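You operate a simulated robot arm through the tools that you are given. There is no shell and no other tool. Be economical: measure what you need, move in short steps, check, and stop when the job is done.

You run a simulated two-armed robot. Do the job below in one go: nothing can be reset, and whatever is moved stays where it is left.

JOB
Hook the hose up to machine TWO and turn the water on.
Fine: coupling in its socket, latch locked and feed valve open before the supply valve opens.

The check looks at the end state, three seconds after you hand in, the way a careful person would. Anything else that was tipped, shoved, dropped, spilled or broken makes it a failure.

ROBOT AND FRAMES
Two 7-joint arms with fingered hands on one trunk, on a base that drives. Base frame: it is fixed to the floor where the robot stands at the start and does not move with it; the origin is under the middle of the robot, x ahead of it, y to its left, z up. Readings come in m, degrees, newtons and seconds.
The left shoulder is at the start at [0.031, 0.092, 1.21], the right one opposite. Places, roughly: curtain one flap [1.6, 1, 1.8]; curtain two flap [1.6, -2.3, 1.8]; drain one valve [1.7, 1, 0.8]; drain two valve [1.8, -2.3, 0.8]; feed one valve [1.2, 1, 1]; feed two valve [1.3, -2.3, 1]; float one slider [1.4, 1, 1]; float two slider [1.5, -2.3, 1]; hose reel [0.7, -0.3, 0.5]; ice one dial [1.7, 1, 1.4]; ice two dial [1.7, -2.3, 1.4]; latch one lever [1.3, 1.1, 0.8]; latch two lever [1.3, -2.2, 0.8]; rewind lever [0.6, -0.3, 1]; socket of latch two [1.2, -2.2, 0.8]; start one switch [1.8, 1, 1.4]. Payload 2.1 kg a hand.
The tool frame of a hand sits at the grasp point between the pads (the TCP): z along the fingers, y along the line on which they close. The tips reach 0.02 m beyond it. The gripper opens to 0.068 m. The gripper's body begins 0.023 m behind the TCP. The gripper is a hand of 5 fingers: y runs from the thumb to the fingers, the wrist lies at [-0.01, -0.079, -0.131] in the tool frame, and closing takes about 1.5 s.
Orientation is that of the tool frame in the base frame, as a unit quaternion [x, y, z, w]. With the fingers straight down and the wrist toward the robot, the tool's x, y and z point along [0, 1, 0], [1, 0, 0] and [0, 0, -1] of the base frame.

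CONTROLS
- The arms move only by the tool send_rows. It takes "left_moves", "right_moves" or both (then of equal length, played together; a hand with none holds still); each is a list of rows, each a list of 7 numbers: the shift along the tool's x, y, z in m, then the turn, a rotation vector about the tool's x, y, z in degrees, then the gripper command, from -1 (fully open) to 1 (shut), values between in proportion. In form: [[dx, dy, dz, wx, wy, wz, hand], ...]. A call has 1 to 10 rows; each row is the pose to reach, as a shift and turn from the pose commanded when the call began, along the tool's axes at that moment. A row lasts 0.2 s, in which the tool goes at most 0.05 m and 8.6 degrees; a call with a longer step from one row to the next is refused whole, and so is a gripper value outside its range. A pose out of reach is approached as far as the arm can. The call stops where the force on the tool passes 40 N (or 10 N more than at its start, if that is more) or the arm is blocked; 0.2 s more then pass. Each finger travels about 0.153 m/s and halts on what it meets, pressing with about 22 N; the grip force reading is that of the motor and also rises with nothing between the fingers. The clock runs only during rows and for 0.2 s after the last one: add rows that repeat a pose to give the fingers time. The reply holds the time, the measured pose of the TCP, the force on the tool along the base axes, the opening and the grip force, in the units named above and with some noise, with the torque about the TCP (base axes, N m) and any sound that the robot's microphone picked up.
- Cameras (640 x 400 px; columns grow to the right, rows downward): "scene" is now at [0.1058, -0.0383, 1.3708]; the picture's right is [-0.43, -0.91, 0.00], its down [-0.46, 0.22, -0.86] and it looks along [0.78, -0.37, -0.51] (base axes); focal length 214 px, centre (320, 200). "left" rides on the left gripper at [-0.055, -0.058, -0.072] in its tool frame; the picture's right is [-0.57, -0.39, 0.73], its down [0.73, -0.64, 0.23] and it looks along [0.38, 0.66, 0.65] (tool axes); focal length 226 px, centre (320, 200). "right" rides on the right gripper at [0.054, -0.058, -0.072] in its tool frame; the picture's right is [-0.57, 0.39, -0.73], its down [-0.73, -0.64, 0.23] and it looks along [-0.38, 0.66, 0.65] (tool axes); focal length 226 px, centre (320, 200). There is no depth. A picture from a camera that has moved, and an enlarged one, comes with that camera's place and axes in the base frame and with its lens.
- get_image(camera): a new picture of that camera. The clock stands still meanwhile.
- slide_trunk(by): slides the trunk up (or, below 0, down) by that many m; the arms and the scene camera ride with it, the base frame stays. It gives what a move gives, with no picture.
- roll_base(legs): drives the robot by 1 to 6 legs, each [ahead, left, turn to the left] in m, m and degrees, along the robot's own axes; the way and the turn of a leg run together, so that a leg with both is an arc; at most 1.5 m and 180 degrees a leg. The arms and the cameras ride along, it lands a little off, and it stops where it bumps. It gives what a move gives.
- preshape(shape, hand): the hand has 5 fingers and takes this shape, open, in about a second: jaw (thumb against the fingers, like two jaws); tri (thumb and two fingers); tip (a fingertip pinch); poke (one finger out to press); point (the index stretched); flat (the hand flat); cup (the hand cupped); fist (a fist). The gripper value then closes the fingers along that shape, each until it touches; the sizes above hold for jaw. It gives what a move gives, with no picture.
- pan_tilt(pan, tilt): turns the head with the scene camera to pan (to the left, within 86 degrees either way) and tilt (down, from -29 to 69), counted from straight ahead of the robot. It gives what a move gives.
- close_up(camera, box): a new picture of the part [left, top, right, bottom] of that camera's present view, enlarged. The clock stands still meanwhile.
- job_done(): hands the job in; it is judged then, once.

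Work in short steps. Places have to be worked out from the pictures, the camera data and where the tool is seen: move nearer, look again, correct. Check each grasp and each placing, and mend what went wrong. You have 120 turns and 92 pictures in all, those below and enlarged ones among them. Open the grippers and draw the arms clear of the work before you hand the job in, unless the task says otherwise; then end with one line.

The tools are called as a command line: name --argument value ..., lists and objects as JSON in quotes. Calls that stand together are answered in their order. send_rows: Moves the arms, as the interface text tells. Its arguments: {"type":"object","properties":{"left_moves":{"type":"array","items":{"type":"array","items":{"type":"number"}}},"right_moves":{"type":"array","items":{"type":"array","items":{"type":"number"}}}},"required":[]} The other tools are called the same way: slide_trunk (by) slides the trunk up or down; preshape (shape, hand) gives the hand a shape; roll_base (legs) drives the base; pan_tilt (pan, tilt) turns the head that bears the scene camera; get_image (camera) takes a picture; close_up (camera, box) takes an enlarged picture of a part of a camera's view; job_done () hands the job in.

At the start:

```text
clock: 0.0
left_ee_pos: [0.3176, -0.001, 1.2734]
left_ee_rot: [0.708, 0.707, 0.0, 0.0]
left_wrist_force: [0.2, 0.8, 0.8]
left_torque: [-0.01, 0.02, -0.01]
left_finger_gap: 0.0676
left_finger_force: 0.2
left_shape: jaw
right_ee_pos: [0.2151, -0.3125, 1.1938]
right_ee_rot: [0.707, 0.707, 0.0, 0.0]
right_wrist_force: [-0.4, -0.2, -0.1]
right_torque: [0.01, -0.01, -0.06]
right_finger_gap: 0.0677
right_finger_force: 0.1
right_shape: jaw
trunk travel left (down, up): [-0.45, 0.454]
robot x, y, heading: [0.0002, 0.0008, -0.0]
head pan, tilt: [-25.2, 30.6]
```

scene: 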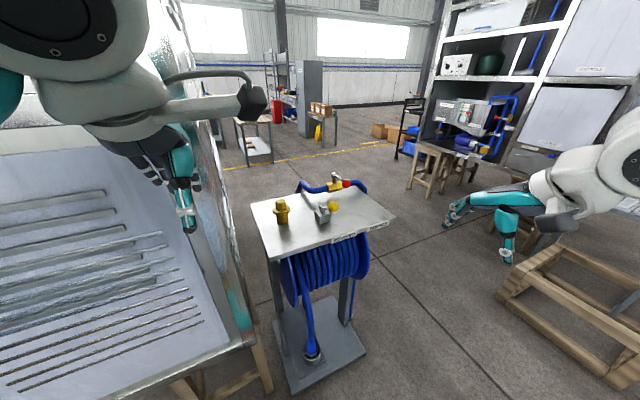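
right: 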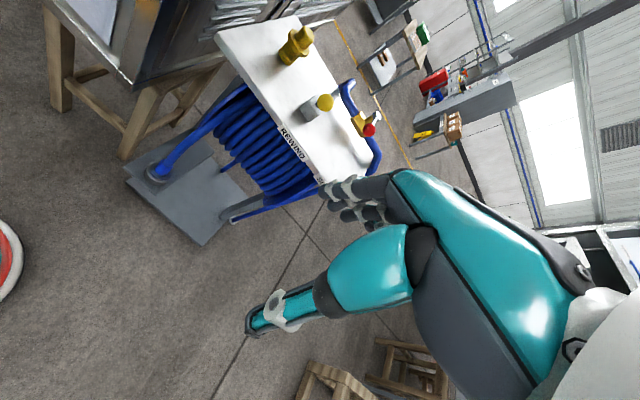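
left: 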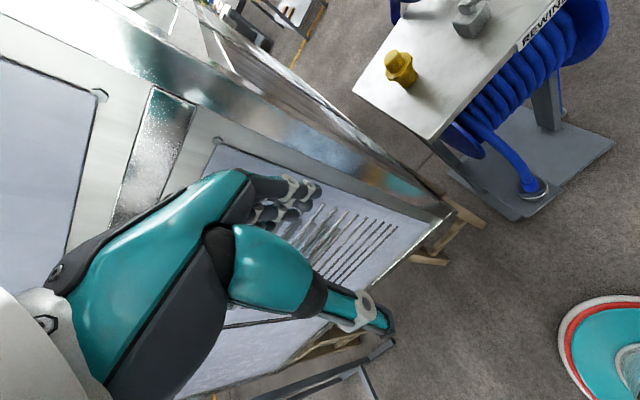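

The reel cart is ahead with brass parts, a lever and a red-handled valve on top. I take enlarged views of the cart and machine two.

close_up --camera "scene" --box '[230, 160, 410, 272]'

close_up --camera "scene" --box '[390, 30, 640, 186]'

close_up --camera "scene" --box '[240, 220, 400, 390]'

```text
3.56 times, centred on (320, 216) of scene
camera zoom: at [0.1058, -0.0383, 1.3708], right [-0.43, -0.91, 0.0], down [-0.46, 0.22, -0.86], along [0.78, -0.37, -0.51], focal length 763 px, centre (320, 143)
```

zoom: 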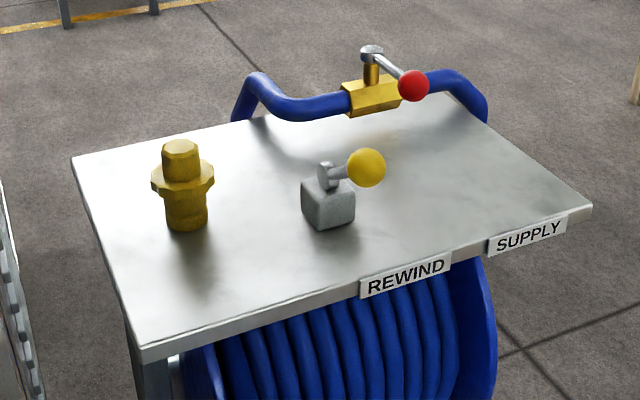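

```text
2.56 times, centred on (515, 108) of scene
camera zoom: at [0.1058, -0.0383, 1.3708], right [-0.43, -0.91, 0.0], down [-0.46, 0.22, -0.86], along [0.78, -0.37, -0.51], focal length 549 px, centre (-179, 436)
```

zoom: 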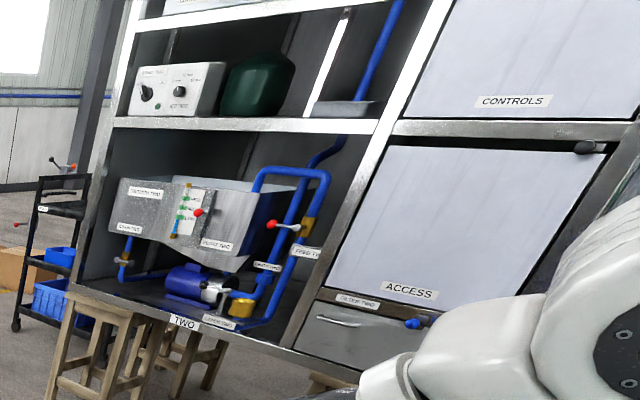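

```text
2.35 times, centred on (320, 305) of scene
camera zoom: at [0.1058, -0.0383, 1.3708], right [-0.43, -0.91, 0.0], down [-0.46, 0.22, -0.86], along [0.78, -0.37, -0.51], focal length 505 px, centre (320, -47)
```

zoom: 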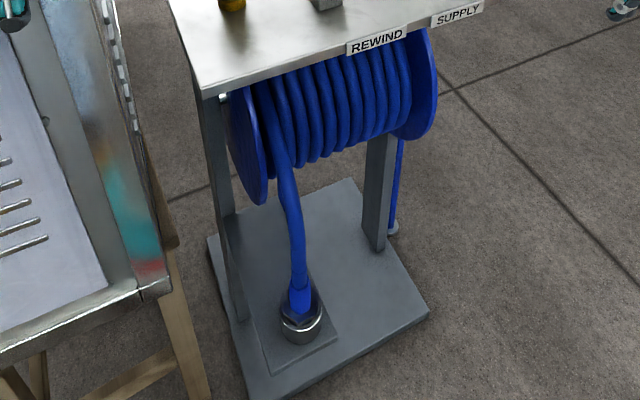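

The hose end seems parked in a cup on the cart's foot; I look around toward the right side to see obstacles on the way to machine two.

pan_tilt --pan -75 --tilt 25

get_image --camera "scene"

```text
clock: 1.2
left_ee_pos: [0.3178, -0.0011, 1.2738]
left_ee_rot: [0.707, 0.708, -0.001, 0.0]
left_wrist_force: [0.0, -0.6, 0.0]
left_torque: [0.03, -0.02, 0.0]
left_finger_gap: 0.0675
left_finger_force: 0.0
left_shape: jaw
right_ee_pos: [0.2139, -0.3129, 1.1944]
right_ee_rot: [0.707, 0.707, -0.001, 0.001]
right_wrist_force: [0.6, 0.2, -0.1]
right_torque: [-0.04, 0.03, -0.01]
right_finger_gap: 0.0676
right_finger_force: 0.0
right_shape: jaw
trunk travel left (down, up): [-0.45, 0.454]
robot x, y, heading: [-0.0011, -0.0016, 0.3]
head pan, tilt: [-75.0, 25.0]
```

```text
85 pictures are left
camera scene: at [0.048, -0.0889, 1.3797], right [-0.97, -0.26, 0.0], down [-0.11, 0.41, -0.91], along [0.24, -0.88, -0.42], focal length 214 px, centre (320, 200)
```

scene: 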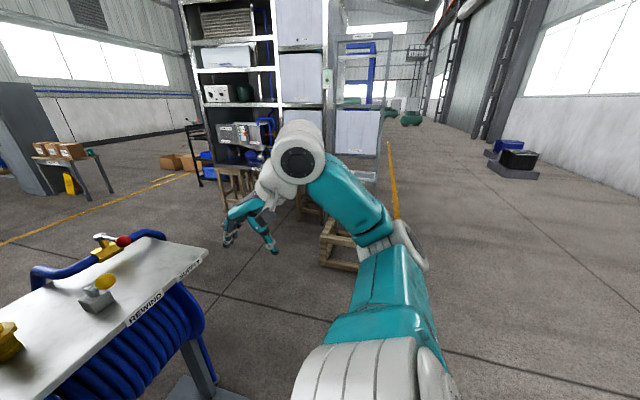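

Machine two's front faces +y. Now I check what stands on my left and below before lowering the trunk.

pan_tilt --pan 25 --tilt 40

get_image --camera "scene"

```text
clock: 2.9
left_ee_pos: [0.3191, -0.0014, 1.2745]
left_ee_rot: [0.707, 0.707, 0.0, 0.0]
left_wrist_force: [0.4, -0.1, 0.6]
left_torque: [0.01, 0.01, -0.03]
left_finger_gap: 0.0677
left_finger_force: 0.2
left_shape: jaw
right_ee_pos: [0.2152, -0.3128, 1.1938]
right_ee_rot: [0.707, 0.707, -0.001, 0.001]
right_wrist_force: [0.5, 0.3, 0.3]
right_torque: [-0.02, -0.01, 0.0]
right_finger_gap: 0.0676
right_finger_force: 0.0
right_shape: jaw
trunk travel left (down, up): [-0.45, 0.454]
robot x, y, heading: [0.0009, 0.0019, 0.2]
head pan, tilt: [25.0, 40.0]
```

```text
84 pictures are left
camera scene: at [0.1012, 0.0359, 1.3564], right [0.42, -0.91, 0.0], down [-0.58, -0.27, -0.77], along [0.69, 0.32, -0.64], focal length 214 px, centre (320, 200)
```

scene: 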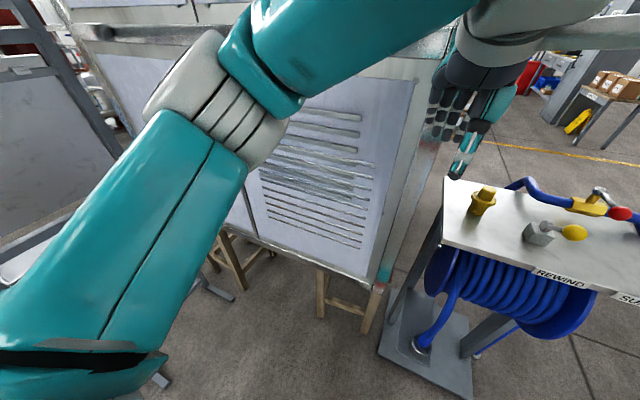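

I zoom in on the parked hose end from this viewpoint.

close_up --camera "scene" --box '[370, 270, 490, 370]'

roll_base --legs '[[0, -0.12, 0]]'

pan_tilt --pan -10 --tilt 62

get_image --camera "scene"

```text
4.00 times, centred on (430, 320) of scene
camera zoom: at [0.1012, 0.0359, 1.3564], right [0.42, -0.91, 0.0], down [-0.58, -0.27, -0.77], along [0.69, 0.32, -0.64], focal length 858 px, centre (-120, -280)
```

zoom: 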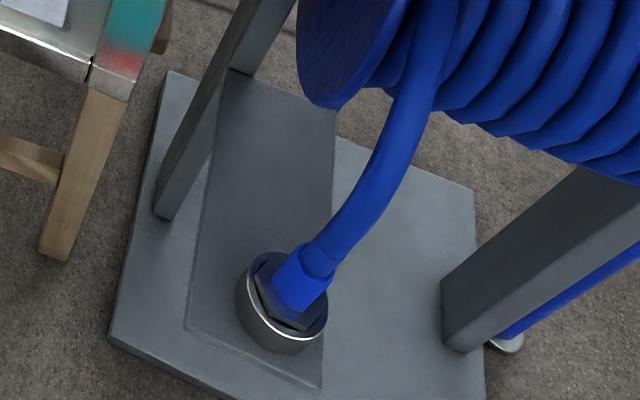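

```text
clock: 4.2
left_ee_pos: [0.318, -0.1221, 1.2754]
left_ee_rot: [0.707, 0.708, 0.001, -0.001]
left_wrist_force: [-1.9, -0.9, -0.1]
left_torque: [0.02, 0.0, -0.01]
left_finger_gap: 0.0677
left_finger_force: 0.0
left_shape: jaw
right_ee_pos: [0.214, -0.4334, 1.1931]
right_ee_rot: [0.707, 0.707, -0.001, 0.0]
right_wrist_force: [0.5, -0.2, -0.1]
right_torque: [0.01, -0.01, 0.02]
right_finger_gap: 0.0678
right_finger_force: 0.0
right_shape: jaw
trunk travel left (down, up): [-0.45, 0.454]
robot x, y, heading: [-0.0019, -0.1163, 0.2]
head pan, tilt: [25.0, 40.0]
```

```text
clock: 5.2
left_ee_pos: [0.3189, -0.1219, 1.2757]
left_ee_rot: [0.707, 0.707, 0.0, 0.0]
left_wrist_force: [0.5, 0.5, -1.0]
left_torque: [0.01, 0.01, -0.01]
left_finger_gap: 0.0675
left_finger_force: 0.0
left_shape: jaw
right_ee_pos: [0.215, -0.4329, 1.1939]
right_ee_rot: [0.708, 0.706, 0.0, 0.001]
right_wrist_force: [0.3, 0.5, -0.5]
right_torque: [0.0, 0.0, 0.01]
right_finger_gap: 0.068
right_finger_force: 0.0
right_shape: jaw
trunk travel left (down, up): [-0.45, 0.454]
robot x, y, heading: [0.0007, -0.1227, 0.0]
head pan, tilt: [-10.0, 62.0]
```

```text
82 pictures are left
camera scene: at [0.0875, -0.1311, 1.3274], right [-0.17, -0.98, 0.0], down [-0.87, 0.15, -0.47], along [0.46, -0.08, -0.88], focal length 214 px, centre (320, 200)
```

scene: 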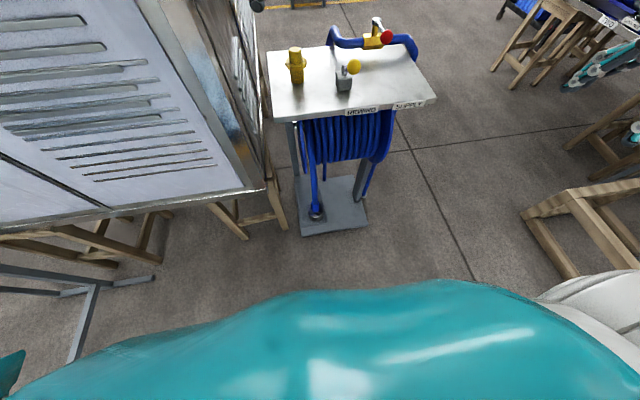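

The hose end with a hex collar sits in a cup on the cart's foot. I go first (empty-handed) to machine two to learn the socket, latch and feed geometry.

roll_base --legs '[[0, -1.0, 0], [1.15, 0, 0], [0, 0, -90]]'

pan_tilt --pan 0 --tilt 25

get_image --camera "scene"

```text
clock: 19.6
left_ee_pos: [1.1391, -1.4215, 1.2741]
left_ee_rot: [1.0, -0.003, 0.0, 0.0]
left_wrist_force: [0.9, 0.1, -0.4]
left_torque: [0.05, 0.0, -0.01]
left_finger_gap: 0.0676
left_finger_force: 0.0
left_shape: jaw
right_ee_pos: [0.8296, -1.3147, 1.1955]
right_ee_rot: [1.0, -0.005, -0.001, 0.0]
right_wrist_force: [0.3, -0.1, 0.6]
right_torque: [0.03, -0.01, 0.06]
right_finger_gap: 0.0677
right_finger_force: 0.2
right_shape: jaw
trunk travel left (down, up): [-0.45, 0.454]
robot x, y, heading: [1.1433, -1.1046, -90.4]
head pan, tilt: [-10.0, 62.0]
```

```text
clock: 20.7
left_ee_pos: [1.1404, -1.422, 1.274]
left_ee_rot: [1.0, -0.004, 0.001, 0.0]
left_wrist_force: [0.4, 0.3, -0.9]
left_torque: [0.0, 0.03, -0.02]
left_finger_gap: 0.0677
left_finger_force: 0.0
left_shape: jaw
right_ee_pos: [0.829, -1.3154, 1.1937]
right_ee_rot: [1.0, -0.004, -0.001, 0.0]
right_wrist_force: [0.6, -0.9, -0.4]
right_torque: [0.03, 0.02, 0.01]
right_finger_gap: 0.0678
right_finger_force: 0.0
right_shape: jaw
trunk travel left (down, up): [-0.45, 0.454]
robot x, y, heading: [1.1475, -1.102, -90.4]
head pan, tilt: [0.0, 25.0]
```

```text
81 pictures are left
camera scene: at [1.1418, -1.2197, 1.3796], right [-1.0, 0.01, 0.0], down [0.0, 0.42, -0.91], along [-0.01, -0.91, -0.42], focal length 214 px, centre (320, 200)
```

scene: 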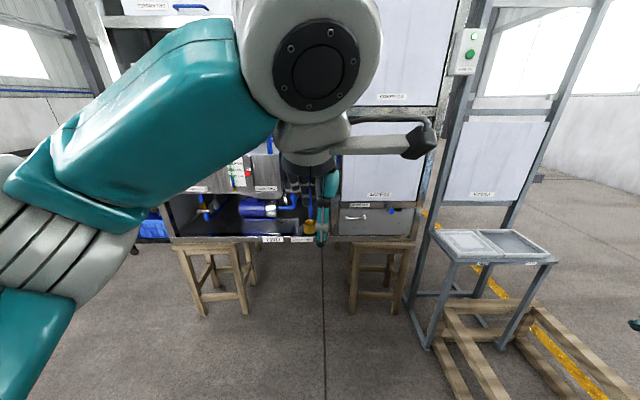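

The left arm blocks the view; I lower it and swing it to the side.

send_rows --left_moves '[[0.04, 0, 0.03, 0, 0, 0, -1], [0.08, 0, 0.06, 0, 0, 0, -1], [0.12, 0, 0.09, 0, 0, 0, -1], [0.15, 0, 0.12, 0, 0, 0, -1], [0.18, 0, 0.16, 0, 0, 0, -1], [0.21, 0, 0.2, 0, 0, 0, -1], [0.22, 0, 0.24, 0, 0, 0, -1], [0.23, 0, 0.28, 0, 0, 0, -1], [0.23, 0, 0.32, 0, 0, 0, -1], [0.23, 0, 0.36, 0, 0, 0, -1]]'

get_image --camera "scene"

```text
clock: 22.9
left_ee_pos: [1.3696, -1.4214, 0.9152]
left_ee_rot: [1.0, -0.005, 0.001, -0.001]
left_wrist_force: [-0.1, 0.2, 0.3]
left_torque: [-0.04, 0.04, 0.0]
left_finger_gap: 0.0678
left_finger_force: 0.1
left_shape: jaw
right_ee_pos: [0.8309, -1.317, 1.194]
right_ee_rot: [1.0, -0.005, -0.001, 0.0]
right_wrist_force: [-0.2, -0.2, -0.2]
right_torque: [0.03, 0.0, 0.04]
right_finger_gap: 0.0679
right_finger_force: 0.0
right_shape: jaw
trunk travel left (down, up): [-0.45, 0.454]
robot x, y, heading: [1.1456, -1.104, -90.8]
head pan, tilt: [0.0, 25.0]
```

```text
80 pictures are left
camera scene: at [1.1419, -1.2197, 1.3797], right [-1.0, 0.01, 0.0], down [0.0, 0.42, -0.91], along [-0.01, -0.91, -0.42], focal length 214 px, centre (320, 200)
```

scene: 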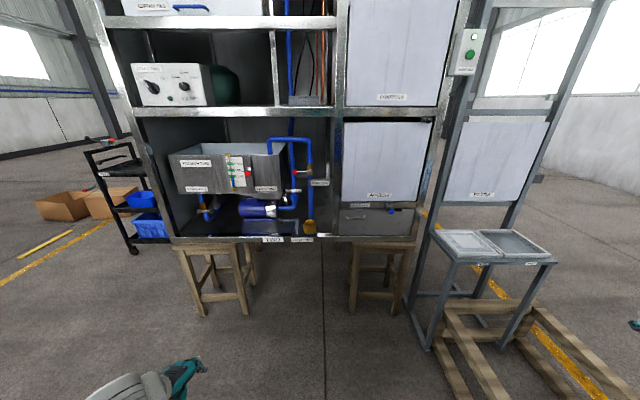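

Clear view now. I drive closer by 0.35 m and take an enlarged view of the socket area.

roll_base --legs '[[0.3, 0, 0]]'

get_image --camera "scene"

close_up --camera "scene" --box '[220, 130, 360, 260]'

```text
clock: 24.9
left_ee_pos: [1.3679, -1.7195, 0.916]
left_ee_rot: [1.0, -0.003, -0.001, 0.0]
left_wrist_force: [-0.4, -0.1, 0.1]
left_torque: [-0.01, 0.0, 0.03]
left_finger_gap: 0.0674
left_finger_force: 0.1
left_shape: jaw
right_ee_pos: [0.8277, -1.6134, 1.1939]
right_ee_rot: [1.0, -0.004, -0.001, -0.001]
right_wrist_force: [-0.3, 0.5, 0.0]
right_torque: [0.02, 0.02, 0.04]
right_finger_gap: 0.0678
right_finger_force: 0.0
right_shape: jaw
trunk travel left (down, up): [-0.45, 0.454]
robot x, y, heading: [1.1437, -1.4038, -90.6]
head pan, tilt: [0.0, 25.0]
```

```text
79 pictures are left
camera scene: at [1.1399, -1.5173, 1.3797], right [-1.0, 0.01, 0.0], down [0.0, 0.42, -0.91], along [-0.01, -0.91, -0.42], focal length 214 px, centre (320, 200)
```

scene: 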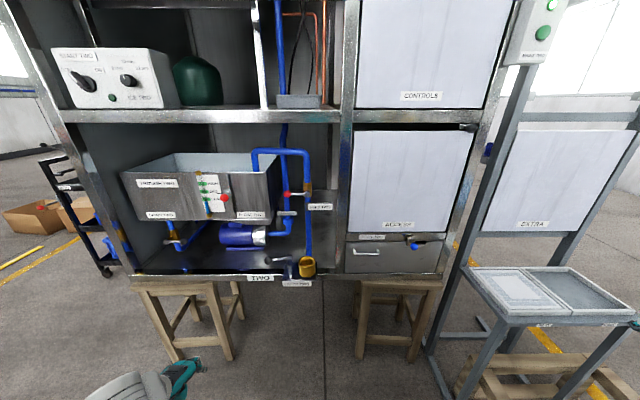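

```text
3.08 times, centred on (290, 195) of scene
camera zoom: at [1.1399, -1.5173, 1.3797], right [-1.0, 0.01, 0.0], down [0.0, 0.42, -0.91], along [-0.01, -0.91, -0.42], focal length 660 px, centre (412, 215)
```

zoom: 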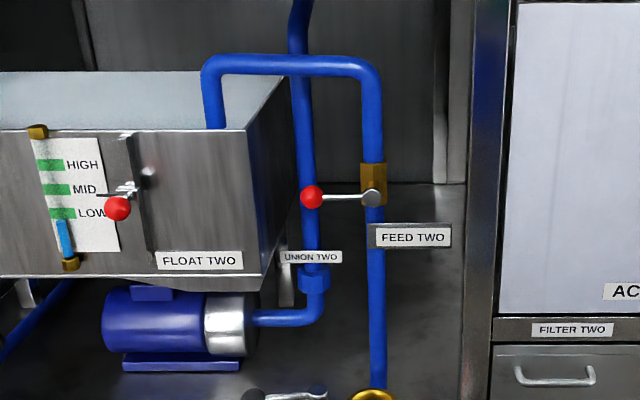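

Feed lever is crosswise (closed). I look down at the socket and latch.

close_up --camera "scene" --box '[240, 235, 340, 297]'

slide_trunk --by -0.4

pan_tilt --pan 0 --tilt 10

get_image --camera "scene"

```text
6.40 times, centred on (290, 266) of scene
camera zoom: at [1.1399, -1.5173, 1.3797], right [-1.0, 0.01, 0.0], down [0.0, 0.42, -0.91], along [-0.01, -0.91, -0.42], focal length 1373 px, centre (512, -222)
```

zoom: 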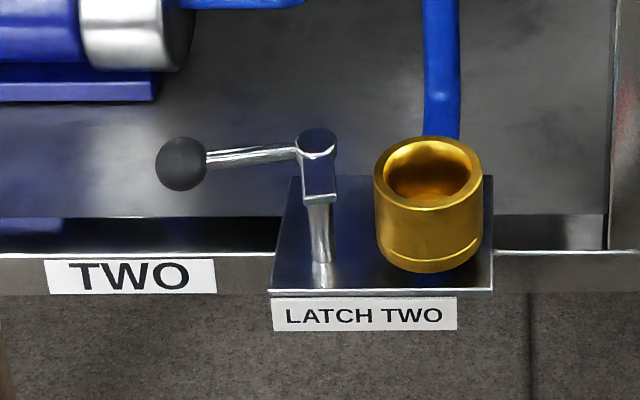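

```text
clock: 28.7
left_ee_pos: [1.3686, -1.7204, 0.5161]
left_ee_rot: [1.0, -0.004, 0.001, -0.001]
left_wrist_force: [0.0, 0.4, 0.1]
left_torque: [0.0, -0.01, -0.02]
left_finger_gap: 0.0677
left_finger_force: 0.1
left_shape: jaw
right_ee_pos: [0.8275, -1.6135, 0.7933]
right_ee_rot: [1.0, -0.004, -0.001, 0.0]
right_wrist_force: [0.7, -0.5, 0.0]
right_torque: [-0.01, -0.02, 0.01]
right_finger_gap: 0.0678
right_finger_force: 0.1
right_shape: jaw
trunk travel left (down, up): [-0.05, 0.854]
robot x, y, heading: [1.1426, -1.3981, -90.5]
head pan, tilt: [0.0, 25.0]
```

```text
clock: 29.5
left_ee_pos: [1.3688, -1.7208, 0.5143]
left_ee_rot: [1.0, -0.003, 0.0, 0.0]
left_wrist_force: [0.2, -0.2, 0.1]
left_torque: [0.03, 0.02, -0.01]
left_finger_gap: 0.0676
left_finger_force: 0.0
left_shape: jaw
right_ee_pos: [0.8276, -1.6143, 0.7934]
right_ee_rot: [1.0, -0.003, -0.001, 0.0]
right_wrist_force: [-1.1, 0.5, 0.2]
right_torque: [-0.05, -0.01, -0.01]
right_finger_gap: 0.0675
right_finger_force: 0.0
right_shape: jaw
trunk travel left (down, up): [-0.05, 0.854]
robot x, y, heading: [1.1373, -1.3987, -90.4]
head pan, tilt: [0.0, 10.0]
```

```text
76 pictures are left
camera scene: at [1.1394, -1.5926, 0.9981], right [-1.0, 0.01, 0.0], down [0.0, 0.17, -0.98], along [-0.01, -0.98, -0.17], focal length 214 px, centre (320, 200)
```

scene: 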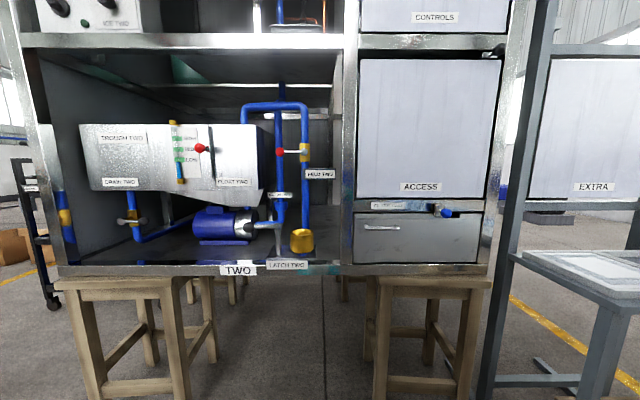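

Socket is an upward cup at about (1.18,-2.19,0.80); latch pivot (1.25,-2.19,0.81) with lever to +x; feed pivot (1.185,-2.32,1.03), ball at about x 1.265. I come closer and prepare the left hand to swing the feed lever.

slide_trunk --by 0.4

roll_base --legs '[[0.25, 0, 0]]'

send_rows --left_moves '[[0, 0, -0.02, -8.5, 0, 0, -1], [0, 0, -0.04, -17, 0, 0, -1], [0, 0, -0.06, -25.5, 0, 0, -1], [0, 0, -0.08, -34, 0, 0, -1], [0, 0, -0.1, -42.5, 0, 0, -1], [0, 0, -0.12, -51, 0, 0, -1], [0, 0, -0.14, -59.5, 0, 0, -1], [0, 0, -0.16, -68, 0, 0, -1], [0, 0, -0.17, -76, 0, 0, -1], [0, 0, -0.17, -82, 0, 0, -1]]'

pan_tilt --pan 10 --tilt 25

get_image --camera "scene"

get_image --camera "left"

```text
clock: 33.3
left_ee_pos: [1.368, -1.7195, 0.9149]
left_ee_rot: [1.0, -0.004, 0.0, 0.0]
left_wrist_force: [0.1, 0.0, -1.0]
left_torque: [0.02, -0.01, -0.02]
left_finger_gap: 0.0676
left_finger_force: 0.0
left_shape: jaw
right_ee_pos: [0.8263, -1.6131, 1.1946]
right_ee_rot: [1.0, -0.003, -0.001, 0.001]
right_wrist_force: [-0.1, -0.4, 0.0]
right_torque: [0.0, -0.02, -0.03]
right_finger_gap: 0.0677
right_finger_force: 0.1
right_shape: jaw
trunk travel left (down, up): [-0.45, 0.454]
robot x, y, heading: [1.1424, -1.4031, -90.4]
head pan, tilt: [0.0, 10.0]
```

```text
clock: 35.1
left_ee_pos: [1.3656, -1.9709, 0.916]
left_ee_rot: [1.0, -0.003, 0.001, 0.0]
left_wrist_force: [0.2, -0.7, -0.9]
left_torque: [0.01, 0.0, 0.0]
left_finger_gap: 0.0678
left_finger_force: 0.0
left_shape: jaw
right_ee_pos: [0.8252, -1.8642, 1.1951]
right_ee_rot: [1.0, -0.004, 0.0, 0.0]
right_wrist_force: [0.4, 0.1, -0.3]
right_torque: [-0.02, 0.02, -0.01]
right_finger_gap: 0.0677
right_finger_force: 0.0
right_shape: jaw
trunk travel left (down, up): [-0.45, 0.454]
robot x, y, heading: [1.1398, -1.6548, -90.2]
head pan, tilt: [0.0, 10.0]
```

```text
clock: 37.4
left_ee_pos: [1.367, -1.9693, 1.0861]
left_ee_rot: [0.754, -0.003, -0.002, 0.656]
left_wrist_force: [-0.2, -0.2, 0.2]
left_torque: [0.03, -0.01, -0.03]
left_finger_gap: 0.0679
left_finger_force: 0.0
left_shape: jaw
right_ee_pos: [0.8255, -1.8632, 1.1938]
right_ee_rot: [1.0, -0.004, -0.001, 0.0]
right_wrist_force: [0.0, 0.2, 0.3]
right_torque: [0.01, -0.03, -0.03]
right_finger_gap: 0.0676
right_finger_force: 0.1
right_shape: jaw
trunk travel left (down, up): [-0.45, 0.454]
robot x, y, heading: [1.1396, -1.6478, -90.5]
head pan, tilt: [0.0, 10.0]
```

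```text
clock: 38.1
left_ee_pos: [1.3657, -1.9703, 1.0854]
left_ee_rot: [0.755, -0.002, -0.001, 0.656]
left_wrist_force: [0.2, 0.3, -0.4]
left_torque: [-0.03, 0.03, 0.03]
left_finger_gap: 0.0676
left_finger_force: 0.0
left_shape: jaw
right_ee_pos: [0.8258, -1.8634, 1.1944]
right_ee_rot: [1.0, -0.004, -0.001, -0.001]
right_wrist_force: [-0.1, -0.8, -0.3]
right_torque: [0.02, -0.02, -0.03]
right_finger_gap: 0.0677
right_finger_force: 0.0
right_shape: jaw
trunk travel left (down, up): [-0.45, 0.454]
robot x, y, heading: [1.1408, -1.6543, -90.4]
head pan, tilt: [10.0, 25.0]
```

```text
75 pictures are left
camera scene: at [1.154, -1.7661, 1.3798], right [-0.99, -0.17, 0.0], down [-0.07, 0.42, -0.91], along [0.15, -0.89, -0.42], focal length 214 px, centre (320, 200)
```

scene: 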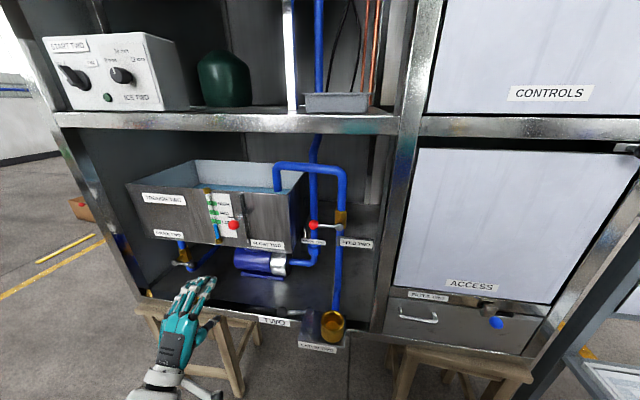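

```text
74 pictures are left
camera left: at [1.3129, -1.8914, 1.0385], right [-0.57, -0.66, -0.49], down [0.73, -0.14, -0.67], along [0.37, -0.73, 0.57], focal length 226 px, centre (320, 200)
```

left: 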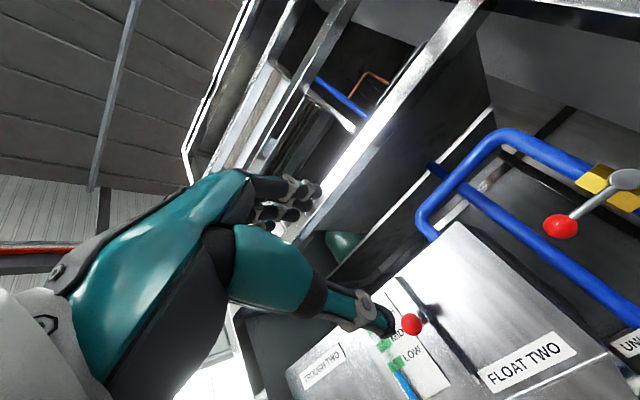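

Ball of the feed lever is at about (1.267,-2.31,1.03). I shape the left hand to a single poking finger and look where the fingertip lies.

preshape --hand "left" --shape "poke"

get_image --camera "left"

close_up --camera "scene" --box '[120, 150, 380, 400]'

```text
clock: 39.0
left_ee_pos: [1.3674, -1.9705, 1.0848]
left_ee_rot: [0.755, -0.003, -0.002, 0.656]
left_wrist_force: [-0.1, 0.5, -0.7]
left_torque: [0.01, 0.03, -0.01]
left_finger_gap: 0.0
left_finger_force: 0.1
left_shape: poke
right_ee_pos: [0.8252, -1.8642, 1.1929]
right_ee_rot: [1.0, -0.004, -0.001, 0.0]
right_wrist_force: [-0.8, -0.9, 0.0]
right_torque: [0.03, 0.0, 0.03]
right_finger_gap: 0.0676
right_finger_force: 0.0
right_shape: jaw
trunk travel left (down, up): [-0.45, 0.454]
robot x, y, heading: [1.1378, -1.6539, -90.7]
head pan, tilt: [10.0, 25.0]
```

```text
73 pictures are left
camera left: at [1.3129, -1.8914, 1.0385], right [-0.57, -0.66, -0.49], down [0.73, -0.14, -0.67], along [0.37, -0.74, 0.57], focal length 226 px, centre (320, 200)
```

left: 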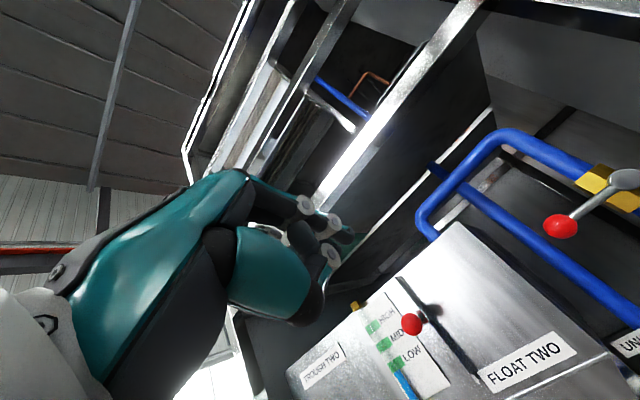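

```text
1.60 times, centred on (250, 275) of scene
camera zoom: at [1.1541, -1.7661, 1.3797], right [-0.99, -0.17, 0.0], down [-0.07, 0.42, -0.91], along [0.15, -0.89, -0.42], focal length 343 px, centre (432, 80)
```

zoom: 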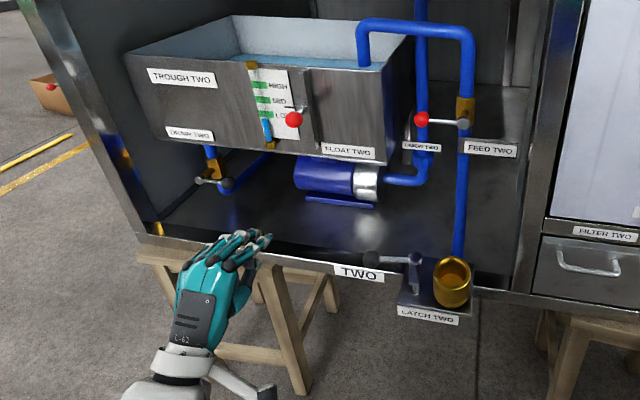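

I zoom on the left hand to see the finger layout in this shape.

close_up --camera "left" --box '[180, 150, 380, 340]'

close_up --camera "scene" --box '[150, 260, 240, 350]'

```text
2.11 times, centred on (280, 245) of left
camera zoom: at [1.3129, -1.8914, 1.0385], right [-0.57, -0.66, -0.49], down [0.73, -0.14, -0.67], along [0.37, -0.74, 0.57], focal length 476 px, centre (404, 105)
```

zoom: 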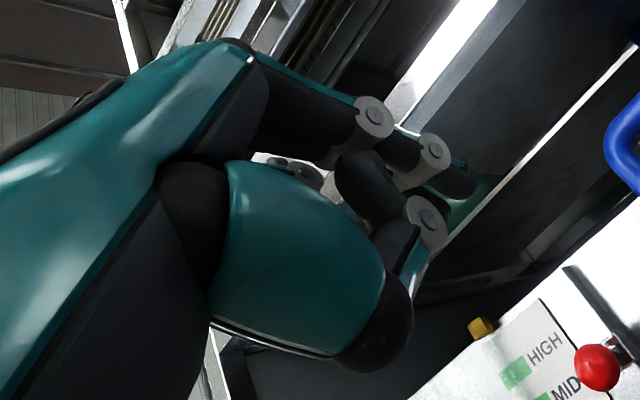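

```text
4.44 times, centred on (195, 305) of scene
camera zoom: at [1.1541, -1.7661, 1.3797], right [-0.99, -0.17, 0.0], down [-0.07, 0.42, -0.91], along [0.15, -0.89, -0.42], focal length 953 px, centre (876, -267)
```

zoom: 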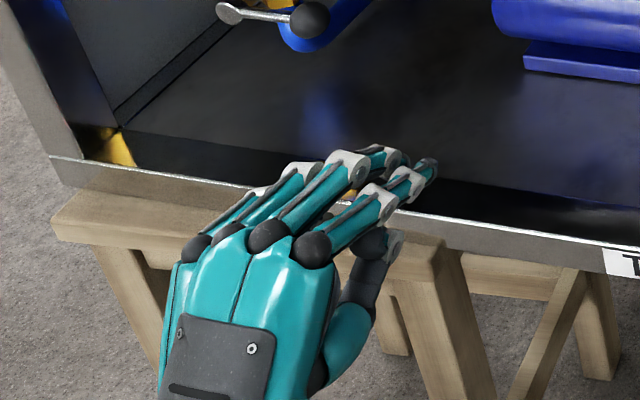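

The index tip sits about 0.02 m beyond the TCP. I move it in over the feed ball, then check.

send_rows --left_moves '[[-0.02, 0.015, 0.03, 0, 0, 0, -1], [-0.04, 0.03, 0.06, 0, 0, 0, -1], [-0.06, 0.045, 0.1, 0, 0, 0, -1], [-0.08, 0.06, 0.14, 0, 0, 0, -1], [-0.1, 0.06, 0.18, 0, 0, 0, -1], [-0.1, 0.06, 0.22, 0, 0, 0, -1], [-0.1, 0.06, 0.26, 0, 0, 0, -1], [-0.1, 0.06, 0.29, 0, 0, 0, -1], [-0.1, 0.06, 0.31, 0, 0, 0, -1], [-0.1, 0.06, 0.32, 0, 0, 0, -1]]'

close_up --camera "scene" --box '[230, 140, 390, 260]'

get_image --camera "left"

```text
clock: 41.2
left_ee_pos: [1.2648, -2.2203, 1.1267]
left_ee_rot: [0.755, -0.003, -0.002, 0.656]
left_wrist_force: [0.8, -0.6, -0.1]
left_torque: [0.02, -0.01, -0.03]
left_finger_gap: 0.0
left_finger_force: 0.1
left_shape: poke
left hand out of reach, approached as far as the arm can: row 7, 8, 9, 10
right_ee_pos: [0.8254, -1.8634, 1.1935]
right_ee_rot: [1.0, -0.004, -0.001, 0.0]
right_wrist_force: [-0.1, -0.3, 0.1]
right_torque: [-0.03, 0.02, 0.01]
right_finger_gap: 0.0675
right_finger_force: 0.0
right_shape: jaw
trunk travel left (down, up): [-0.45, 0.454]
robot x, y, heading: [1.139, -1.6498, -90.3]
head pan, tilt: [10.0, 25.0]
```

```text
3.33 times, centred on (310, 200) of scene
camera zoom: at [1.154, -1.7662, 1.3797], right [-0.99, -0.17, 0.0], down [-0.07, 0.42, -0.91], along [0.15, -0.89, -0.42], focal length 715 px, centre (353, 200)
```

zoom: 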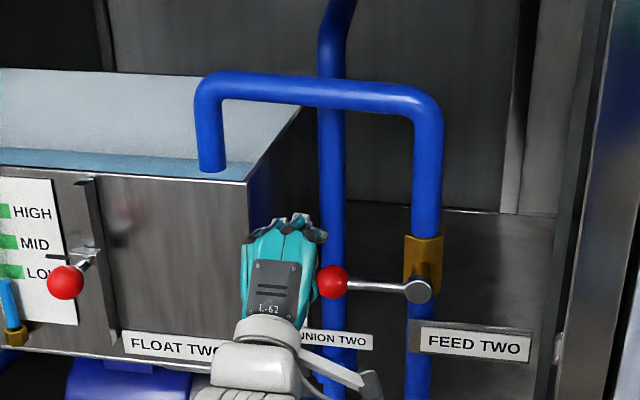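

```text
68 pictures are left
camera left: at [1.2103, -2.1424, 1.0793], right [-0.57, -0.66, -0.48], down [0.73, -0.14, -0.67], along [0.37, -0.73, 0.57], focal length 226 px, centre (320, 200)
```

left: 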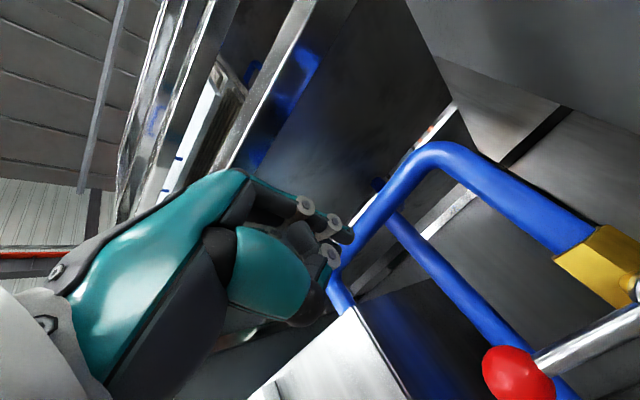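

Reach ran short by ~0.09 m (ball refined to 1.267,-2.329,1.030), so I roll ahead 0.12 m.

roll_base --legs '[[0.1, 0, 0]]'

close_up --camera "scene" --box '[230, 180, 390, 300]'

```text
clock: 42.4
left_ee_pos: [1.2621, -2.3205, 1.1253]
left_ee_rot: [0.755, -0.003, -0.002, 0.656]
left_wrist_force: [0.5, 0.5, 0.6]
left_torque: [0.03, -0.01, 0.02]
left_finger_gap: 0.0
left_finger_force: 0.1
left_shape: poke
right_ee_pos: [0.8245, -1.9639, 1.1943]
right_ee_rot: [1.0, -0.004, 0.0, 0.0]
right_wrist_force: [0.4, -0.5, 0.1]
right_torque: [-0.01, 0.01, 0.01]
right_finger_gap: 0.0677
right_finger_force: 0.1
right_shape: jaw
trunk travel left (down, up): [-0.45, 0.454]
robot x, y, heading: [1.1379, -1.7493, -90.3]
head pan, tilt: [10.0, 25.0]
```

```text
3.33 times, centred on (310, 240) of scene
camera zoom: at [1.1534, -1.8658, 1.3797], right [-0.99, -0.17, 0.0], down [-0.07, 0.42, -0.91], along [0.15, -0.89, -0.42], focal length 715 px, centre (353, 67)
```

zoom: 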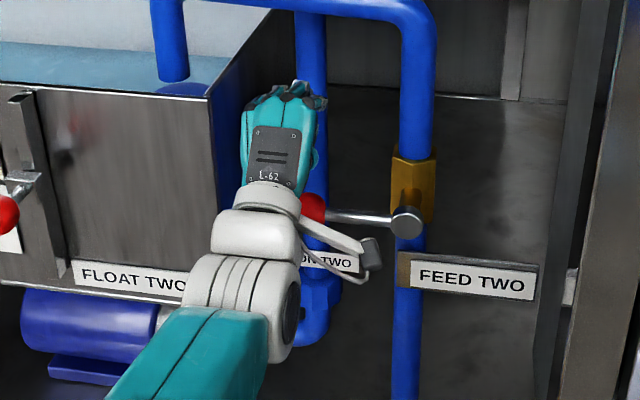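

The finger is above the ball. I push down in small steps and watch the force.

send_rows --left_moves '[[0, -0.02, 0.003, 0, 0, 0, -1], [0, -0.04, 0.006, 0, 0, 0, -1], [0, -0.055, 0.008, 0, 0, 0, -1], [0, -0.07, 0.01, 0, 0, 0, -1], [-0.003, -0.085, 0.012, 0, 0, 0, -1], [-0.008, -0.1, 0.014, 0, 0, 0, -1], [-0.013, -0.11, 0.015, 0, 0, 0, -1]]'

close_up --camera "scene" --box '[230, 180, 390, 300]'

get_image --camera "left"

```text
clock: 44.0
left_ee_pos: [1.2582, -2.2761, 1.0399]
left_ee_rot: [0.755, -0.002, -0.001, 0.656]
left_wrist_force: [-0.8, -0.1, -1.4]
left_torque: [-0.02, 0.02, -0.02]
left_finger_gap: 0.0
left_finger_force: 0.0
left_shape: poke
left hand out of reach, approached as far as the arm can: row 1, 2, 3, 4, 5, 6, 7
right_ee_pos: [0.8253, -1.9634, 1.1931]
right_ee_rot: [1.0, -0.003, 0.0, 0.0]
right_wrist_force: [-0.1, -0.1, 0.3]
right_torque: [0.01, 0.02, 0.0]
right_finger_gap: 0.0679
right_finger_force: 0.0
right_shape: jaw
trunk travel left (down, up): [-0.45, 0.454]
robot x, y, heading: [1.1412, -1.747, -90.2]
head pan, tilt: [10.0, 25.0]
```

```text
3.33 times, centred on (310, 240) of scene
camera zoom: at [1.1535, -1.8652, 1.3797], right [-0.99, -0.17, 0.0], down [-0.07, 0.42, -0.91], along [0.15, -0.89, -0.42], focal length 715 px, centre (353, 67)
```

zoom: 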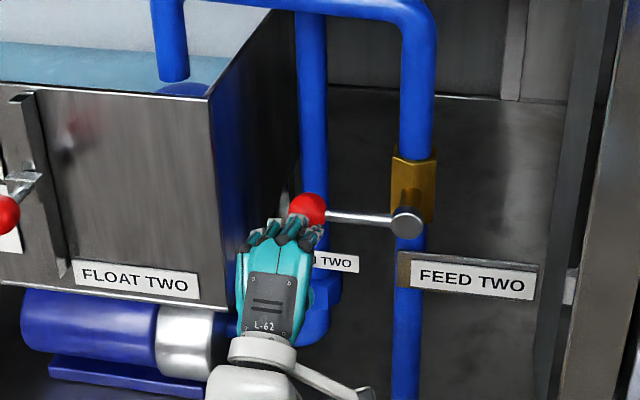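

```text
65 pictures are left
camera left: at [1.2053, -2.1984, 0.9931], right [-0.57, -0.66, -0.48], down [0.73, -0.14, -0.67], along [0.37, -0.73, 0.57], focal length 226 px, centre (320, 200)
```

left: 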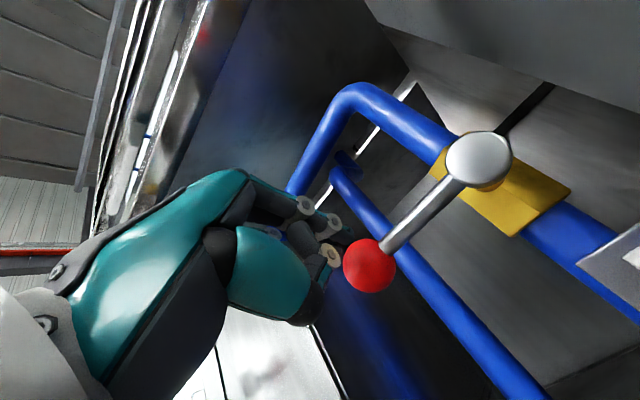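

The hand was clipped by reach and passed in front of the ball. I raise and retract it, then drive closer.

send_rows --left_moves '[[0, 0.01, -0.05, 0, 0, 0, -1], [0, 0.02, -0.1, 0, 0, 0, -1], [0, 0.06, -0.12, 0, 0, 0, -1], [0, 0.1, -0.13, 0, 0, 0, -1], [0, 0.12, -0.13, 0, 0, 0, -1]]'

roll_base --legs '[[0.1, 0, 0]]'

```text
refused: row 1 steps farther than a row can; nothing moved
```

```text
clock: 44.8
left_ee_pos: [1.2581, -2.2972, 1.0488]
left_ee_rot: [0.745, -0.004, -0.002, 0.667]
left_wrist_force: [-1.9, 27.0, 15.7]
left_torque: [0.12, -0.16, 0.24]
left_finger_gap: 0.0
left_finger_force: 0.1
left_shape: poke
right_ee_pos: [0.824, -1.9854, 1.1953]
right_ee_rot: [1.0, -0.002, 0.0, 0.003]
right_wrist_force: [-0.9, -0.2, -0.2]
right_torque: [-0.03, 0.01, 0.04]
right_finger_gap: 0.0675
right_finger_force: 0.0
right_shape: jaw
trunk travel left (down, up): [-0.45, 0.454]
robot x, y, heading: [1.1381, -1.7775, -90.4]
head pan, tilt: [10.0, 25.0]
stopped in leg 1: the force on the tool passed its limit at 49 N (the readings are from after the stop); the commanded pose is now the measured one
```

The finger pressed the ball because the retract was refused. I back the base off a little, then check the state.

roll_base --legs '[[-0.06, 0, 0]]'

close_up --camera "scene" --box '[230, 180, 390, 300]'

```text
clock: 45.8
left_ee_pos: [1.2584, -2.2439, 1.045]
left_ee_rot: [0.749, -0.003, -0.002, 0.663]
left_wrist_force: [0.3, -0.2, 1.1]
left_torque: [0.02, 0.0, 0.0]
left_finger_gap: 0.0
left_finger_force: 0.0
left_shape: poke
right_ee_pos: [0.8269, -1.9294, 1.1939]
right_ee_rot: [1.0, -0.004, -0.001, 0.0]
right_wrist_force: [-0.4, -0.1, -0.8]
right_torque: [-0.01, -0.02, 0.01]
right_finger_gap: 0.0676
right_finger_force: 0.1
right_shape: jaw
trunk travel left (down, up): [-0.45, 0.454]
robot x, y, heading: [1.1398, -1.7189, -90.3]
head pan, tilt: [10.0, 25.0]
```

```text
3.33 times, centred on (310, 240) of scene
camera zoom: at [1.1536, -1.8319, 1.3798], right [-0.99, -0.17, 0.0], down [-0.07, 0.42, -0.91], along [0.15, -0.89, -0.42], focal length 715 px, centre (353, 67)
```

zoom: 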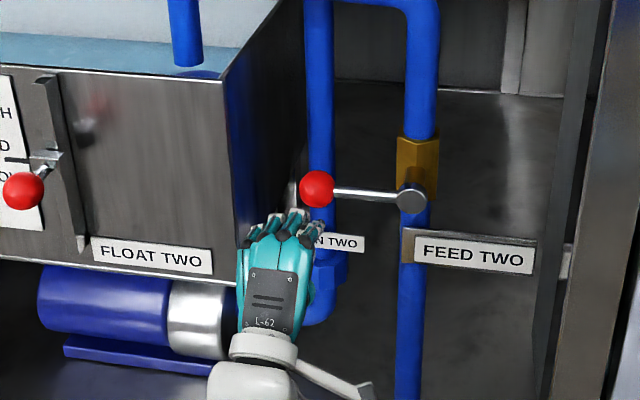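

State is unharmed. I raise the hand and pull it back a bit.

send_rows --left_moves '[[0, 0.025, -0.02, 0, 0, 0, -1], [0, 0.05, -0.04, 0, 0, 0, -1], [0, 0.075, -0.05, 0, 0, 0, -1], [0, 0.085, -0.05, 0, 0, 0, -1]]'

```text
clock: 46.8
left_ee_pos: [1.259, -2.2045, 1.1347]
left_ee_rot: [0.749, -0.003, -0.002, 0.663]
left_wrist_force: [0.1, 0.3, 0.3]
left_torque: [0.01, -0.02, -0.01]
left_finger_gap: 0.0001
left_finger_force: 0.1
left_shape: poke
right_ee_pos: [0.8254, -1.9306, 1.1948]
right_ee_rot: [1.0, -0.003, -0.001, 0.001]
right_wrist_force: [0.1, 0.1, -0.1]
right_torque: [-0.02, 0.02, 0.01]
right_finger_gap: 0.0677
right_finger_force: 0.1
right_shape: jaw
trunk travel left (down, up): [-0.45, 0.454]
robot x, y, heading: [1.1377, -1.7135, -90.6]
head pan, tilt: [10.0, 25.0]
```

Now I drive in 0.125 m so the fingertip ends over the ball with arm reach to spare.

roll_base --legs '[[0.12, 0, 0]]'

```text
clock: 48.0
left_ee_pos: [1.2576, -2.3258, 1.1365]
left_ee_rot: [0.749, -0.003, -0.002, 0.663]
left_wrist_force: [-0.5, -0.9, 0.3]
left_torque: [0.03, 0.01, 0.01]
left_finger_gap: 0.0
left_finger_force: 0.0
left_shape: poke
right_ee_pos: [0.8243, -2.0503, 1.1937]
right_ee_rot: [1.0, -0.003, 0.0, 0.0]
right_wrist_force: [-0.9, -0.3, 0.2]
right_torque: [0.02, 0.05, 0.04]
right_finger_gap: 0.0676
right_finger_force: 0.0
right_shape: jaw
trunk travel left (down, up): [-0.45, 0.454]
robot x, y, heading: [1.1358, -1.8382, -90.5]
head pan, tilt: [10.0, 25.0]
```

Now down onto the ball.

send_rows --left_moves '[[0.003, -0.02, 0.013, 0, 0, 0, -1], [0.003, -0.04, 0.015, 0, 0, 0, -1], [0.003, -0.06, 0.017, 0, 0, 0, -1], [0.003, -0.08, 0.02, 0, 0, 0, -1], [0.003, -0.09, 0.021, 0, 0, 0, -1], [0.0, -0.1, 0.022, 0, 0, 0, -1], [-0.005, -0.11, 0.023, 0, 0, 0, -1]]'

close_up --camera "scene" --box '[230, 220, 390, 340]'

```text
clock: 49.3
left_ee_pos: [1.2568, -2.3306, 1.0503]
left_ee_rot: [0.744, -0.006, -0.005, 0.668]
left_wrist_force: [-12.0, 19.1, 17.3]
left_torque: [0.48, 0.29, 0.02]
left_finger_gap: 0.0
left_finger_force: 0.0
left_shape: poke
right_ee_pos: [0.8215, -2.045, 1.1944]
right_ee_rot: [1.0, -0.005, 0.001, 0.001]
right_wrist_force: [-0.6, -0.3, -0.6]
right_torque: [-0.01, 0.01, -0.02]
right_finger_gap: 0.0676
right_finger_force: 0.0
right_shape: jaw
trunk travel left (down, up): [-0.45, 0.454]
robot x, y, heading: [1.1373, -1.8355, -90.5]
head pan, tilt: [10.0, 25.0]
stopped in row 6 (left hand): the force on the tool passed its limit at 48 N (the readings are from after the stop); the commanded pose is now the measured one
```

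```text
3.33 times, centred on (310, 280) of scene
camera zoom: at [1.1499, -1.9473, 1.3802], right [-0.99, -0.17, 0.0], down [-0.07, 0.41, -0.91], along [0.15, -0.9, -0.42], focal length 715 px, centre (353, -67)
```

zoom: 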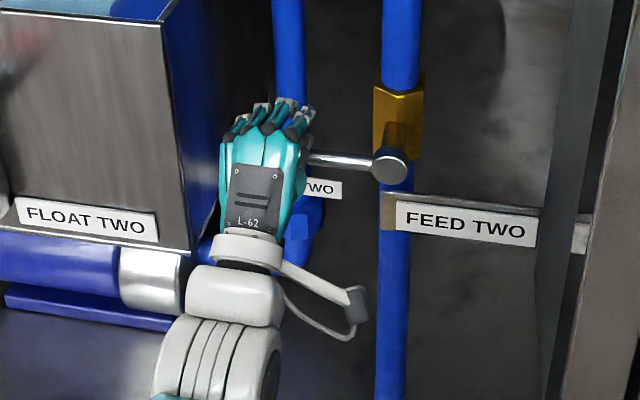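

Downward is resisted (48 N, no lever motion). I withdraw, go below the ball and try lifting it instead.

send_rows --left_moves '[[0, 0.02, -0.01, 0, 0, 0, -1], [0, 0.02, -0.05, 0, 0, 0, -1], [0, 0.01, -0.09, 0, 0, 0, -1], [0, -0.03, -0.1, 0, 0, 0, -1], [0, -0.07, -0.1, 0, 0, 0, -1], [0, -0.085, -0.1, 0, 0, 0, -1], [0, -0.085, -0.06, 0, 0, 0, -1], [0, -0.085, -0.02, 0, 0, 0, -1], [0, -0.085, 0.015, 0, 0, 0, -1]]'

close_up --camera "scene" --box '[230, 220, 390, 340]'

get_image --camera "left"

```text
clock: 51.3
left_ee_pos: [1.2599, -2.3084, 0.9769]
left_ee_rot: [0.746, -0.005, -0.004, 0.665]
left_wrist_force: [-0.1, -0.6, -0.2]
left_torque: [-0.03, -0.02, -0.02]
left_finger_gap: 0.0
left_finger_force: 0.0
left_shape: poke
left hand out of reach, approached as far as the arm can: row 8, 9
right_ee_pos: [0.8232, -2.0508, 1.193]
right_ee_rot: [1.0, -0.004, -0.001, 0.0]
right_wrist_force: [0.6, 0.5, 0.8]
right_torque: [-0.01, -0.01, -0.04]
right_finger_gap: 0.0678
right_finger_force: 0.1
right_shape: jaw
trunk travel left (down, up): [-0.45, 0.454]
robot x, y, heading: [1.1381, -1.8357, -90.4]
head pan, tilt: [10.0, 25.0]
```

```text
3.33 times, centred on (310, 280) of scene
camera zoom: at [1.1525, -1.9524, 1.3797], right [-0.99, -0.17, 0.0], down [-0.07, 0.42, -0.91], along [0.15, -0.89, -0.42], focal length 715 px, centre (353, -67)
```

zoom: 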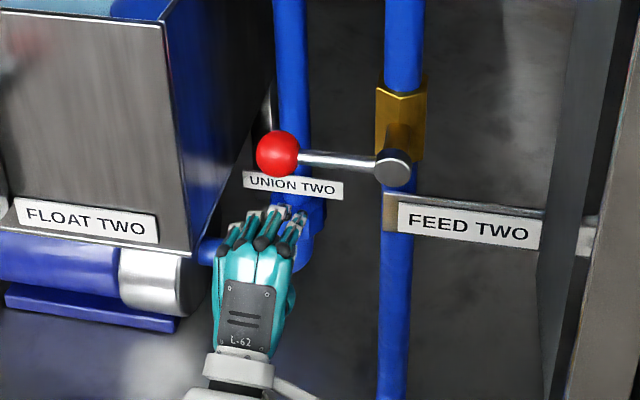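

```text
61 pictures are left
camera left: at [1.2065, -2.2302, 0.9271], right [-0.57, -0.67, -0.47], down [0.73, -0.16, -0.66], along [0.37, -0.72, 0.59], focal length 226 px, centre (320, 200)
```

left: 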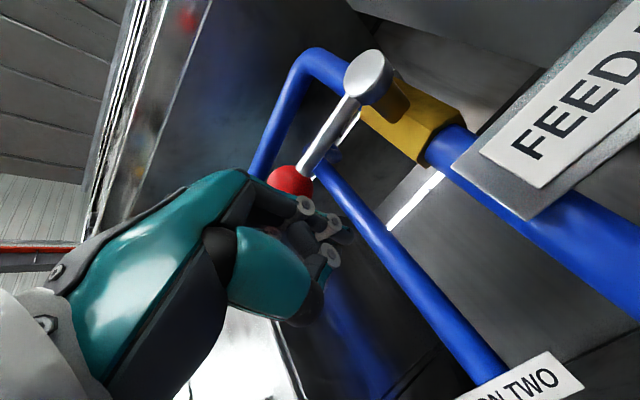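

The finger is under the ball. I lift in small steps.

send_rows --left_moves '[[0.005, 0.015, 0, 0, 0, 0, -1], [0.01, 0.03, 0, 0, 0, 0, -1], [0.01, 0.04, 0.003, 0, 0, 0, -1], [0.01, 0.05, 0.005, 0, 0, 0, -1], [0.01, 0.06, 0.007, 0, 0, 0, -1], [0.008, 0.07, 0.009, 0, 0, 0, -1]]'

close_up --camera "scene" --box '[230, 220, 390, 340]'

```text
clock: 52.7
left_ee_pos: [1.2683, -2.3251, 1.0447]
left_ee_rot: [0.746, -0.005, -0.005, 0.665]
left_wrist_force: [2.0, 2.7, -3.2]
left_torque: [-0.02, 0.03, -0.01]
left_finger_gap: 0.0
left_finger_force: 0.1
left_shape: poke
right_ee_pos: [0.8243, -2.0499, 1.1937]
right_ee_rot: [1.0, -0.005, 0.0, -0.001]
right_wrist_force: [0.2, -0.7, -0.2]
right_torque: [-0.01, 0.03, -0.01]
right_finger_gap: 0.0677
right_finger_force: 0.1
right_shape: jaw
trunk travel left (down, up): [-0.45, 0.454]
robot x, y, heading: [1.1326, -1.8347, -90.3]
head pan, tilt: [10.0, 25.0]
```

```text
3.33 times, centred on (310, 280) of scene
camera zoom: at [1.1531, -1.9522, 1.3797], right [-0.99, -0.17, 0.0], down [-0.07, 0.42, -0.91], along [0.15, -0.89, -0.42], focal length 715 px, centre (353, -67)
```

zoom: 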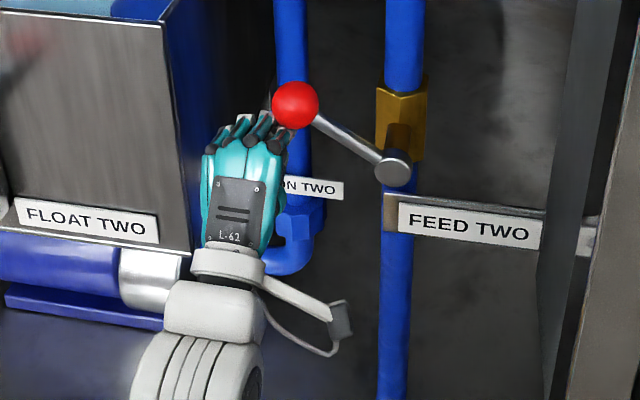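

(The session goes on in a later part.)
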